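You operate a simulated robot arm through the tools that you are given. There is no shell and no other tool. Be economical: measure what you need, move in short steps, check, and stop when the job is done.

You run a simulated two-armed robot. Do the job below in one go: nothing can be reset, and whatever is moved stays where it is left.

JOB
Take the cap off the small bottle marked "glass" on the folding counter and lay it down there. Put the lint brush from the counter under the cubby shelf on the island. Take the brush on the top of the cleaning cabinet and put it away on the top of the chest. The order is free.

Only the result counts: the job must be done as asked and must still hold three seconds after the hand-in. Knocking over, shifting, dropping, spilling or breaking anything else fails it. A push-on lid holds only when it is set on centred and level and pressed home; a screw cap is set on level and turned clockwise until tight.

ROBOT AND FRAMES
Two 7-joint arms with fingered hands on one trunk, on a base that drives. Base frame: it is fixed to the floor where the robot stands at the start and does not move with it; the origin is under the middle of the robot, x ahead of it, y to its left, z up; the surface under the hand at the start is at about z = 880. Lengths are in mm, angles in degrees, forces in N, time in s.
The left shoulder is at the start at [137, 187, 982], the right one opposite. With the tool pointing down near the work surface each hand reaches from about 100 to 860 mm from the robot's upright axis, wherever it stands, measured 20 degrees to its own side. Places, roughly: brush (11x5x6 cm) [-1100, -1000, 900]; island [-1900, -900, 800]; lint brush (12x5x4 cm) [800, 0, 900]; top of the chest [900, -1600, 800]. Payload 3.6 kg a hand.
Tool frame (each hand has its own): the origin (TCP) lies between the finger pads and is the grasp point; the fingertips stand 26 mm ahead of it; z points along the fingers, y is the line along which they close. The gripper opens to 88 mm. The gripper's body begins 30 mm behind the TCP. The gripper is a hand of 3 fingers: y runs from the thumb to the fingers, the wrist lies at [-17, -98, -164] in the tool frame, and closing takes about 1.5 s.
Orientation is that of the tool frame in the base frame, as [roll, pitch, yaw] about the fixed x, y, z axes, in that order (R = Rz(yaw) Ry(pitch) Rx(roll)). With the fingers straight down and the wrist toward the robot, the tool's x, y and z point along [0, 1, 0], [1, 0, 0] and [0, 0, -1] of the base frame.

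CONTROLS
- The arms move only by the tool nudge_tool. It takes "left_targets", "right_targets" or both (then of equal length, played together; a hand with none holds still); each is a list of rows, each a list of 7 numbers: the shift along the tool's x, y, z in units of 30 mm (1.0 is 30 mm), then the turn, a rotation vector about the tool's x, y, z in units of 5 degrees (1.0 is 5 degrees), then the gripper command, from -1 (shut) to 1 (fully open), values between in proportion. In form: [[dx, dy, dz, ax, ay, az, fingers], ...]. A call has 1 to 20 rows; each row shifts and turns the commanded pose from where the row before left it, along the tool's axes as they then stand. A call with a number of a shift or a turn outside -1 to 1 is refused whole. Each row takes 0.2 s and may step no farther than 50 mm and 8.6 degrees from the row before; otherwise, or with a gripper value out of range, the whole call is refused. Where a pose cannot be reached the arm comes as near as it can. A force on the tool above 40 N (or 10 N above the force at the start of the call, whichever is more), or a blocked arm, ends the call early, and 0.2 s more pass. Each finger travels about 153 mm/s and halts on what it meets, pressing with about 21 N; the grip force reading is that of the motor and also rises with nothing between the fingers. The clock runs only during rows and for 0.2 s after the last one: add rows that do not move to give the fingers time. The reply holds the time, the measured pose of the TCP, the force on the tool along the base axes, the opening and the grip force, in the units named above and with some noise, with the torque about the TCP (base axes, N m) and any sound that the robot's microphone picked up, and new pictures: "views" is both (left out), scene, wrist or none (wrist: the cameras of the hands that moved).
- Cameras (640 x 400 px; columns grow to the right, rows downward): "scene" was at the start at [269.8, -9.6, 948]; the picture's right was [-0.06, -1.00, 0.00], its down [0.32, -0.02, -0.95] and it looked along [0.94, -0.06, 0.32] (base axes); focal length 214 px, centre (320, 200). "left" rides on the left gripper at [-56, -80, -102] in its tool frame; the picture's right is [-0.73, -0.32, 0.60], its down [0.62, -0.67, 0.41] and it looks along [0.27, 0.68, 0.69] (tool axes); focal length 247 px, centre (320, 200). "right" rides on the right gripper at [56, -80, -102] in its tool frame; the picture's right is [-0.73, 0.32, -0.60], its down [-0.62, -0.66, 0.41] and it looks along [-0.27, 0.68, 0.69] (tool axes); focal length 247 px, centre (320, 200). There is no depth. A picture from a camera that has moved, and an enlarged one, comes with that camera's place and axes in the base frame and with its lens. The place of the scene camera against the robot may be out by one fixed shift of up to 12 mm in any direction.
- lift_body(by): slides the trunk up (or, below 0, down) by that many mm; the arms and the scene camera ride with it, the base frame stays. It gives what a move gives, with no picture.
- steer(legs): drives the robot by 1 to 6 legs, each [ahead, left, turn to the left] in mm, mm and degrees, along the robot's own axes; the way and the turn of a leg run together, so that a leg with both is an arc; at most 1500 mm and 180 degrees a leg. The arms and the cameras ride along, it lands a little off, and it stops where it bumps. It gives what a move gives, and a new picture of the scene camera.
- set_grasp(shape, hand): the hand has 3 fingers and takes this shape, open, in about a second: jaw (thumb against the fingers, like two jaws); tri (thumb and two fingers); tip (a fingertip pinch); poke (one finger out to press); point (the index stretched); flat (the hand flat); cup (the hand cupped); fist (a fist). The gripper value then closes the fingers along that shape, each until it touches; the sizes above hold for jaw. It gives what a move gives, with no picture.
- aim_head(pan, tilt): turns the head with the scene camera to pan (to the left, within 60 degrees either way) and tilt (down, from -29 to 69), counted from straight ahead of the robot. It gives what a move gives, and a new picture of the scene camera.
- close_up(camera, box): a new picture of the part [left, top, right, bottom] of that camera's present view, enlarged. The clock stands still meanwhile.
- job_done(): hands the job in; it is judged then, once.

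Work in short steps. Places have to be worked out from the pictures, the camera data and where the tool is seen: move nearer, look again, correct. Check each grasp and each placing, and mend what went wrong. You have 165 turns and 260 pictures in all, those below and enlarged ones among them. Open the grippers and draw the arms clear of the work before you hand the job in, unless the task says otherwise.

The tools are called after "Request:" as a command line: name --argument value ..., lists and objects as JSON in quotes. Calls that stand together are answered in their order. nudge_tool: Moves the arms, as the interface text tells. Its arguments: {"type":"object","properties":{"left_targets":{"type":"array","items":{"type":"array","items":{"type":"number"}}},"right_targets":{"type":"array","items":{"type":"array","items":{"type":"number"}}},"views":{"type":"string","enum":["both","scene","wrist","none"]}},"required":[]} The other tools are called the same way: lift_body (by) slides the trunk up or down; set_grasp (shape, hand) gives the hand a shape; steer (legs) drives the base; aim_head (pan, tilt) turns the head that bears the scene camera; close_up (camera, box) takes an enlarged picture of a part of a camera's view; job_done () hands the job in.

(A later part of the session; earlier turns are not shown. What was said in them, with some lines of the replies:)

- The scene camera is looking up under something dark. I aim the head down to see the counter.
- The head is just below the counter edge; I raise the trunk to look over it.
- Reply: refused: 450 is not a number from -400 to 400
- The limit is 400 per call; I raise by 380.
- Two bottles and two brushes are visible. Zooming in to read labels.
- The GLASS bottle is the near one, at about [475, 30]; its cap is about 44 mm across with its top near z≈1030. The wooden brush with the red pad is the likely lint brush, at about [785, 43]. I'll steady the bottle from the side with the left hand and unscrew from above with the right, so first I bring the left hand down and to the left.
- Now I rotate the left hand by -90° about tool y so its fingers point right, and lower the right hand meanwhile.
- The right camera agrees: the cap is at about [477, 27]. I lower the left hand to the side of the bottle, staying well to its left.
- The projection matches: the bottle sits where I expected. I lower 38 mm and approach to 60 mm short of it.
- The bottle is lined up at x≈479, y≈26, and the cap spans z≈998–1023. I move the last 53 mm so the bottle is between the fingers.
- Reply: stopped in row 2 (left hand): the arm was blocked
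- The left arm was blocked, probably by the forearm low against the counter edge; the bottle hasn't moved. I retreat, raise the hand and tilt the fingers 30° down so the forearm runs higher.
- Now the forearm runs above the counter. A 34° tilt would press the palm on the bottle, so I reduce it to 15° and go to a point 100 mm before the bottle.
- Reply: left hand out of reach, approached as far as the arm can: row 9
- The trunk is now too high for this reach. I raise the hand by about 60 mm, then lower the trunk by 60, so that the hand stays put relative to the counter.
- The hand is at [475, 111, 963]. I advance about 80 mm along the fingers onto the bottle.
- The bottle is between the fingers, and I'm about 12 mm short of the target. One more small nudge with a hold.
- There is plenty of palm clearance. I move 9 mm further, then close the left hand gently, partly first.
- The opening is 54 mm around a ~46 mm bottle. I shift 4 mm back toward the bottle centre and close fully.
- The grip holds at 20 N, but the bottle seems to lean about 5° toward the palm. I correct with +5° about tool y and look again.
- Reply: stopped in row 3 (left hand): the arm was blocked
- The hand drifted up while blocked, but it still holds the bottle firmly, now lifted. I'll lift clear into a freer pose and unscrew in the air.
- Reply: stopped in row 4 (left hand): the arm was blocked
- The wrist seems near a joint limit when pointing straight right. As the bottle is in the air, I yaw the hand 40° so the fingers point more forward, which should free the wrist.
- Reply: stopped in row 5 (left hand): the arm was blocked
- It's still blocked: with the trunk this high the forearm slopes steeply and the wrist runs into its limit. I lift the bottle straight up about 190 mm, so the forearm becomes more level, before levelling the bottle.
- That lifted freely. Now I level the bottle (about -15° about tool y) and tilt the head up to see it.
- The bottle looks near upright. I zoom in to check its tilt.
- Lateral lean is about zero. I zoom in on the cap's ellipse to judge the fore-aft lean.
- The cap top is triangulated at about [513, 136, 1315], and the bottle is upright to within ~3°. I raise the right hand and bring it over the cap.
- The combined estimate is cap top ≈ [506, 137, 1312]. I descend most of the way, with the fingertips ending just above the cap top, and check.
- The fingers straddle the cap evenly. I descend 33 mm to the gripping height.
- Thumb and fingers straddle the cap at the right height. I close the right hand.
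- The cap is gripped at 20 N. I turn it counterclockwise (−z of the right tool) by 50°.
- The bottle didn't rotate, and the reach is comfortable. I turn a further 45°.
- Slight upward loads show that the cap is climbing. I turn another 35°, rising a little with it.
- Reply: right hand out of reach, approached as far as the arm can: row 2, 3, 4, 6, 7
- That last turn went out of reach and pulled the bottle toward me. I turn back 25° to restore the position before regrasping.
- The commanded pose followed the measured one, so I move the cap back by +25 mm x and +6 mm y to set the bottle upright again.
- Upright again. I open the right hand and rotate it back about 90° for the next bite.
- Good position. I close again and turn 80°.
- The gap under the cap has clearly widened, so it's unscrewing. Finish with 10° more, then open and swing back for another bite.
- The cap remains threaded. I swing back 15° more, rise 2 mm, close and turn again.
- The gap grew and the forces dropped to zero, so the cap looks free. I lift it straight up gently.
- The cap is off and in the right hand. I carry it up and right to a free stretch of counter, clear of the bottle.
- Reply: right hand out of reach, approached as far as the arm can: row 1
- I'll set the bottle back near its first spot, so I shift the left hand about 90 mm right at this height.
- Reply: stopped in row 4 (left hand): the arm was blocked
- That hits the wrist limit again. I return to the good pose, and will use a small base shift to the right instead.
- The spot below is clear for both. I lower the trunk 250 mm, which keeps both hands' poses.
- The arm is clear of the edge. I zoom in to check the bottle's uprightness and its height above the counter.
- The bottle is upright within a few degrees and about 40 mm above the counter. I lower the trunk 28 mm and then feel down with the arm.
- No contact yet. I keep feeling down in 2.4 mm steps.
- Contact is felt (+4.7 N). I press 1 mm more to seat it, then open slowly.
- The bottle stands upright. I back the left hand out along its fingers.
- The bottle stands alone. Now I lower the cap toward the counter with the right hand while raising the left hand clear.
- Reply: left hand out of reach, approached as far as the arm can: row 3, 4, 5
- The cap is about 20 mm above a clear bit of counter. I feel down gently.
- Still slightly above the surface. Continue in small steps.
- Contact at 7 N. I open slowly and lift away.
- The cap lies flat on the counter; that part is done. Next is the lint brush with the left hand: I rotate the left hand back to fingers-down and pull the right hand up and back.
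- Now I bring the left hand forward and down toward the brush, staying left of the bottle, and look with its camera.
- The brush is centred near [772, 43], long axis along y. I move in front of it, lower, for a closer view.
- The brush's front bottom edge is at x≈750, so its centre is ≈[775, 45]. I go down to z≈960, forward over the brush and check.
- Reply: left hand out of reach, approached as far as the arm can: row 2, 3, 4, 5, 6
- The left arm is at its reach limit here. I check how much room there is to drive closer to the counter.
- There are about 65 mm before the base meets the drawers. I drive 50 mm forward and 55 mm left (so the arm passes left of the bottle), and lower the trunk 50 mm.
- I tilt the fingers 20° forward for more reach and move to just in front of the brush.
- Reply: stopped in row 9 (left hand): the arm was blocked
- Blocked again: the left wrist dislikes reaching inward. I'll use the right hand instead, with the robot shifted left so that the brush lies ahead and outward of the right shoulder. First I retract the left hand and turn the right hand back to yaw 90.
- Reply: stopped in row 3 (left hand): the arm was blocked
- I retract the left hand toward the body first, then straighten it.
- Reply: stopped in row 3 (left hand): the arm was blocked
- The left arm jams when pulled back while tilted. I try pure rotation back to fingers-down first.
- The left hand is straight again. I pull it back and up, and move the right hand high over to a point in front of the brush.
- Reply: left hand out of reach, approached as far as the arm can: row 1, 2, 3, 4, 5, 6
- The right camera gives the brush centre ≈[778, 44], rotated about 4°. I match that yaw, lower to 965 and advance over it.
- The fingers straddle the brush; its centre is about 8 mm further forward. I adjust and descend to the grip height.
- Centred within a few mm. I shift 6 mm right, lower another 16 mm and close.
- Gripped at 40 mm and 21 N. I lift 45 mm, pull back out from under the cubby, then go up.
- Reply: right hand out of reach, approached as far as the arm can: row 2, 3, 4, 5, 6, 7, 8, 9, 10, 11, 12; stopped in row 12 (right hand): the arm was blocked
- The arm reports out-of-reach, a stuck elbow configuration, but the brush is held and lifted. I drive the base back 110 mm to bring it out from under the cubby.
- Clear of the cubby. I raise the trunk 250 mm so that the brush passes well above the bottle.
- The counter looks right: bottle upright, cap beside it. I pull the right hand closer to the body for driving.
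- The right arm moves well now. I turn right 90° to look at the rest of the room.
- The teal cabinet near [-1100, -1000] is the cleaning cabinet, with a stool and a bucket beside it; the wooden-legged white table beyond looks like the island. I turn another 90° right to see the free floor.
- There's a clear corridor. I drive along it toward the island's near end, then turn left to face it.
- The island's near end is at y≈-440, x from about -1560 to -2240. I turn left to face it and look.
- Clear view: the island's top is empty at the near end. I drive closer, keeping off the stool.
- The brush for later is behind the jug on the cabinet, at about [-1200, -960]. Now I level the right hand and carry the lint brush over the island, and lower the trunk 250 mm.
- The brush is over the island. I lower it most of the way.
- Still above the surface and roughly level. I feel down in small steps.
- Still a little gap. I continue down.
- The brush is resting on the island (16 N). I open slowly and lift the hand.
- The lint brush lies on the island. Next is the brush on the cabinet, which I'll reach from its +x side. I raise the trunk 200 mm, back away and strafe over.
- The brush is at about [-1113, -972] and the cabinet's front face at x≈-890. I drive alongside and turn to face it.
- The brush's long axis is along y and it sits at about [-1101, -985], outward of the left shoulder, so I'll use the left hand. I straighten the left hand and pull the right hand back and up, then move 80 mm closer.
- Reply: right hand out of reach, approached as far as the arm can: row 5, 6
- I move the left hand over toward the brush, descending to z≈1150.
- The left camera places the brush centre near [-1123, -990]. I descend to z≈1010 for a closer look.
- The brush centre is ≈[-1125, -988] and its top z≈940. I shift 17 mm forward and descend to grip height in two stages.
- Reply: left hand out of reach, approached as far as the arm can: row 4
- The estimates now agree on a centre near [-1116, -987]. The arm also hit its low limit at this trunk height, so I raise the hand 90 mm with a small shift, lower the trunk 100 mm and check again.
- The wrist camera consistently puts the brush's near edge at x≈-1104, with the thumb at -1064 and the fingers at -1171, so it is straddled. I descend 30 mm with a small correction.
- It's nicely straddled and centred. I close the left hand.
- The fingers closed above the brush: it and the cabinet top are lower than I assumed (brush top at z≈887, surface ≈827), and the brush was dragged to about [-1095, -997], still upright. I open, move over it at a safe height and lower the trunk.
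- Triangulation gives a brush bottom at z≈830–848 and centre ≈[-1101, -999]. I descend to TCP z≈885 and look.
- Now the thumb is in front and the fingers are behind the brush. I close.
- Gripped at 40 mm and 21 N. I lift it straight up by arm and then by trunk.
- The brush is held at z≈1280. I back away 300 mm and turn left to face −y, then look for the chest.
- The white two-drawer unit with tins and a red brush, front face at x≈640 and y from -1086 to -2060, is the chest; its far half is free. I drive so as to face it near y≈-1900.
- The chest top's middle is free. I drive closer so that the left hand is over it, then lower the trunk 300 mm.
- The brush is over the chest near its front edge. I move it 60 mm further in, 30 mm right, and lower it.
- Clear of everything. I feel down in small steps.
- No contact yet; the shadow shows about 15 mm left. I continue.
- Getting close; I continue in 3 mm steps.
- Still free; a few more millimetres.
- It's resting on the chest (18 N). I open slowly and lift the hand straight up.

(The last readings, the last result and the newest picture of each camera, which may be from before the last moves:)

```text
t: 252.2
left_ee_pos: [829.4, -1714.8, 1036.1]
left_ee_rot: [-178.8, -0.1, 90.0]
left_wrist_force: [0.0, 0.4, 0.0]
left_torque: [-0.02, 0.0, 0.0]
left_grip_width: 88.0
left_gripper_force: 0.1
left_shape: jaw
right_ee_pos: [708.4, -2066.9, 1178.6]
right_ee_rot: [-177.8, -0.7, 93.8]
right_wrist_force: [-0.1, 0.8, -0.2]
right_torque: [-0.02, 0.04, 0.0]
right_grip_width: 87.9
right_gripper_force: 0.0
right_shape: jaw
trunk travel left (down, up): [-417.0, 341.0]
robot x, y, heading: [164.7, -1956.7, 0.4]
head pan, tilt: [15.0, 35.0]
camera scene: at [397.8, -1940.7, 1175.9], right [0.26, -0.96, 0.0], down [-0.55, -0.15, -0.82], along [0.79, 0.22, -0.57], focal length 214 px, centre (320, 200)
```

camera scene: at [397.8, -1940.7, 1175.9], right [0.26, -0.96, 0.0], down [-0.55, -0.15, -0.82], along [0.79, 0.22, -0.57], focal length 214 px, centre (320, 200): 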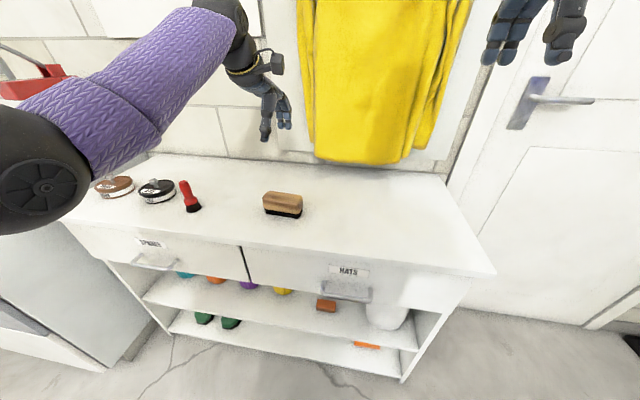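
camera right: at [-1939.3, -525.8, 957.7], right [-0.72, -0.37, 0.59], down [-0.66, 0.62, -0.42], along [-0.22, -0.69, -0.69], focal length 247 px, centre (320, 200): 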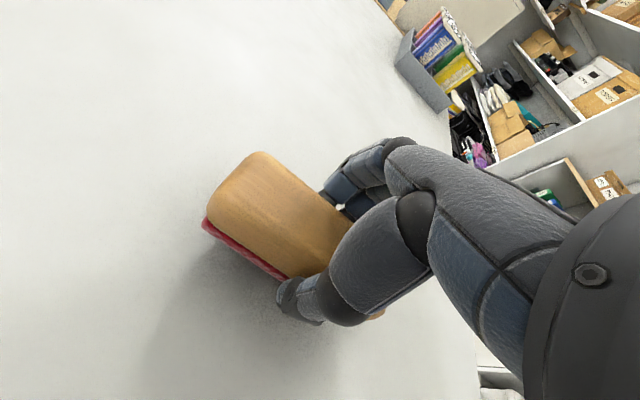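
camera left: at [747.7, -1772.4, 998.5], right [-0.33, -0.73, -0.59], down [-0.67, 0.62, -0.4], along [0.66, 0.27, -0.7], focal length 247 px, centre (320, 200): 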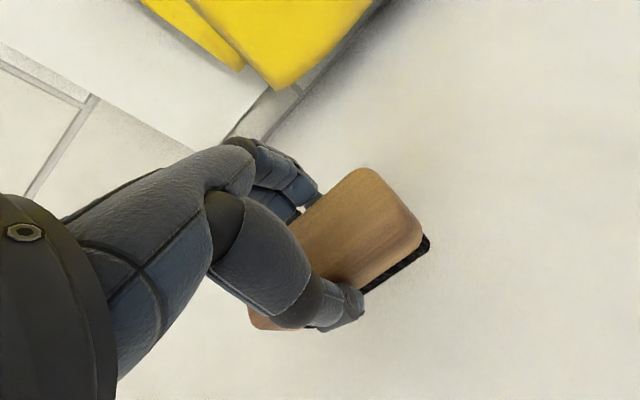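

The brush rests upright on the chest. I back the robot away so that both arms are clear, and take a last look toward the counter.

Request:
steer --legs '[[-350, 0, 0], [0, 0, 35]]'

Request:
aim_head --pan 5 --tilt 20

```text
t: 256.1
left_ee_pos: [215.6, -1380.8, 1035.0]
left_ee_rot: [-178.7, 0.0, 124.9]
left_wrist_force: [-0.2, 0.0, 0.3]
left_torque: [0.02, 0.01, 0.0]
left_grip_width: 87.8
left_gripper_force: 0.0
left_shape: jaw
right_ee_pos: [317.4, -1738.5, 1179.3]
right_ee_rot: [-177.9, -0.6, 128.8]
right_wrist_force: [0.1, -0.8, -0.3]
right_torque: [-0.01, -0.01, -0.01]
right_grip_width: 87.7
right_gripper_force: 0.1
right_shape: jaw
trunk travel left (down, up): [-417.0, 341.0]
robot x, y, heading: [-187.8, -1959.4, 35.4]
head pan, tilt: [15.0, 35.0]
camera scene: at [-12.5, -1815.9, 1175.9], right [0.77, -0.64, 0.0], down [-0.37, -0.44, -0.82], along [0.52, 0.63, -0.57], focal length 214 px, centre (320, 200)
```

scene: 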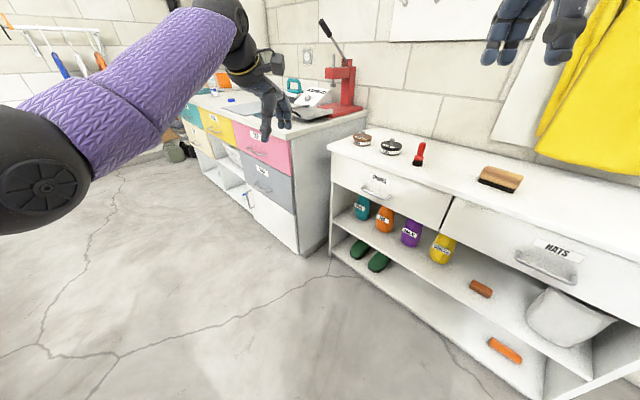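

```text
t: 256.9
left_ee_pos: [216.0, -1381.0, 1034.7]
left_ee_rot: [-178.8, -0.1, 124.8]
left_wrist_force: [-0.6, 1.5, -0.3]
left_torque: [0.01, 0.02, -0.01]
left_grip_width: 87.6
left_gripper_force: 0.2
left_shape: jaw
right_ee_pos: [316.5, -1740.3, 1179.2]
right_ee_rot: [-177.9, -0.6, 128.8]
right_wrist_force: [0.6, -0.4, 0.7]
right_torque: [0.0, 0.03, -0.03]
right_grip_width: 87.9
right_gripper_force: 0.1
right_shape: jaw
trunk travel left (down, up): [-417.0, 341.0]
robot x, y, heading: [-184.7, -1964.2, 35.0]
head pan, tilt: [5.0, 20.0]
camera scene: at [2.4, -1823.6, 1199.6], right [0.65, -0.76, 0.0], down [-0.26, -0.22, -0.94], along [0.72, 0.61, -0.34], focal length 214 px, centre (320, 200)
```

scene: 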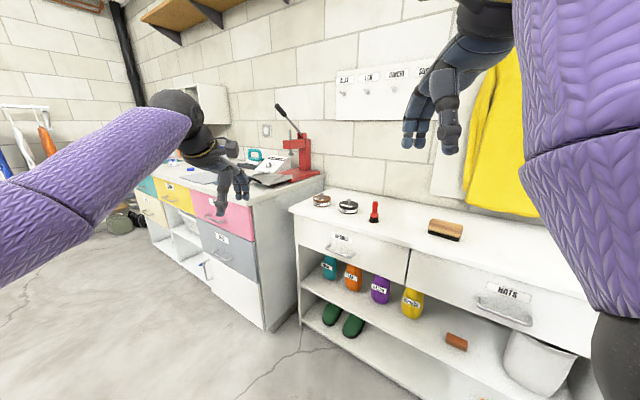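

All three parts are done, both grippers are open, and the arms are clear. I hand in.

Request:
job_done

```text
The job is handed in.
```

I did all three parts and handed the job in; the hand-in came back with no verdict.

- **Bottle:** The cap is off the "glass" bottle and lies on the folding counter. The bottle stands upright about 15 mm from where it started, because I lifted it to unscrew the cap.
- **Lint brush:** It lies on the island top.
- **Cabinet brush:** It stands on the chest top. My first grasp missed and dragged it about 55 mm across the cabinet top; I saw nothing else there disturbed.
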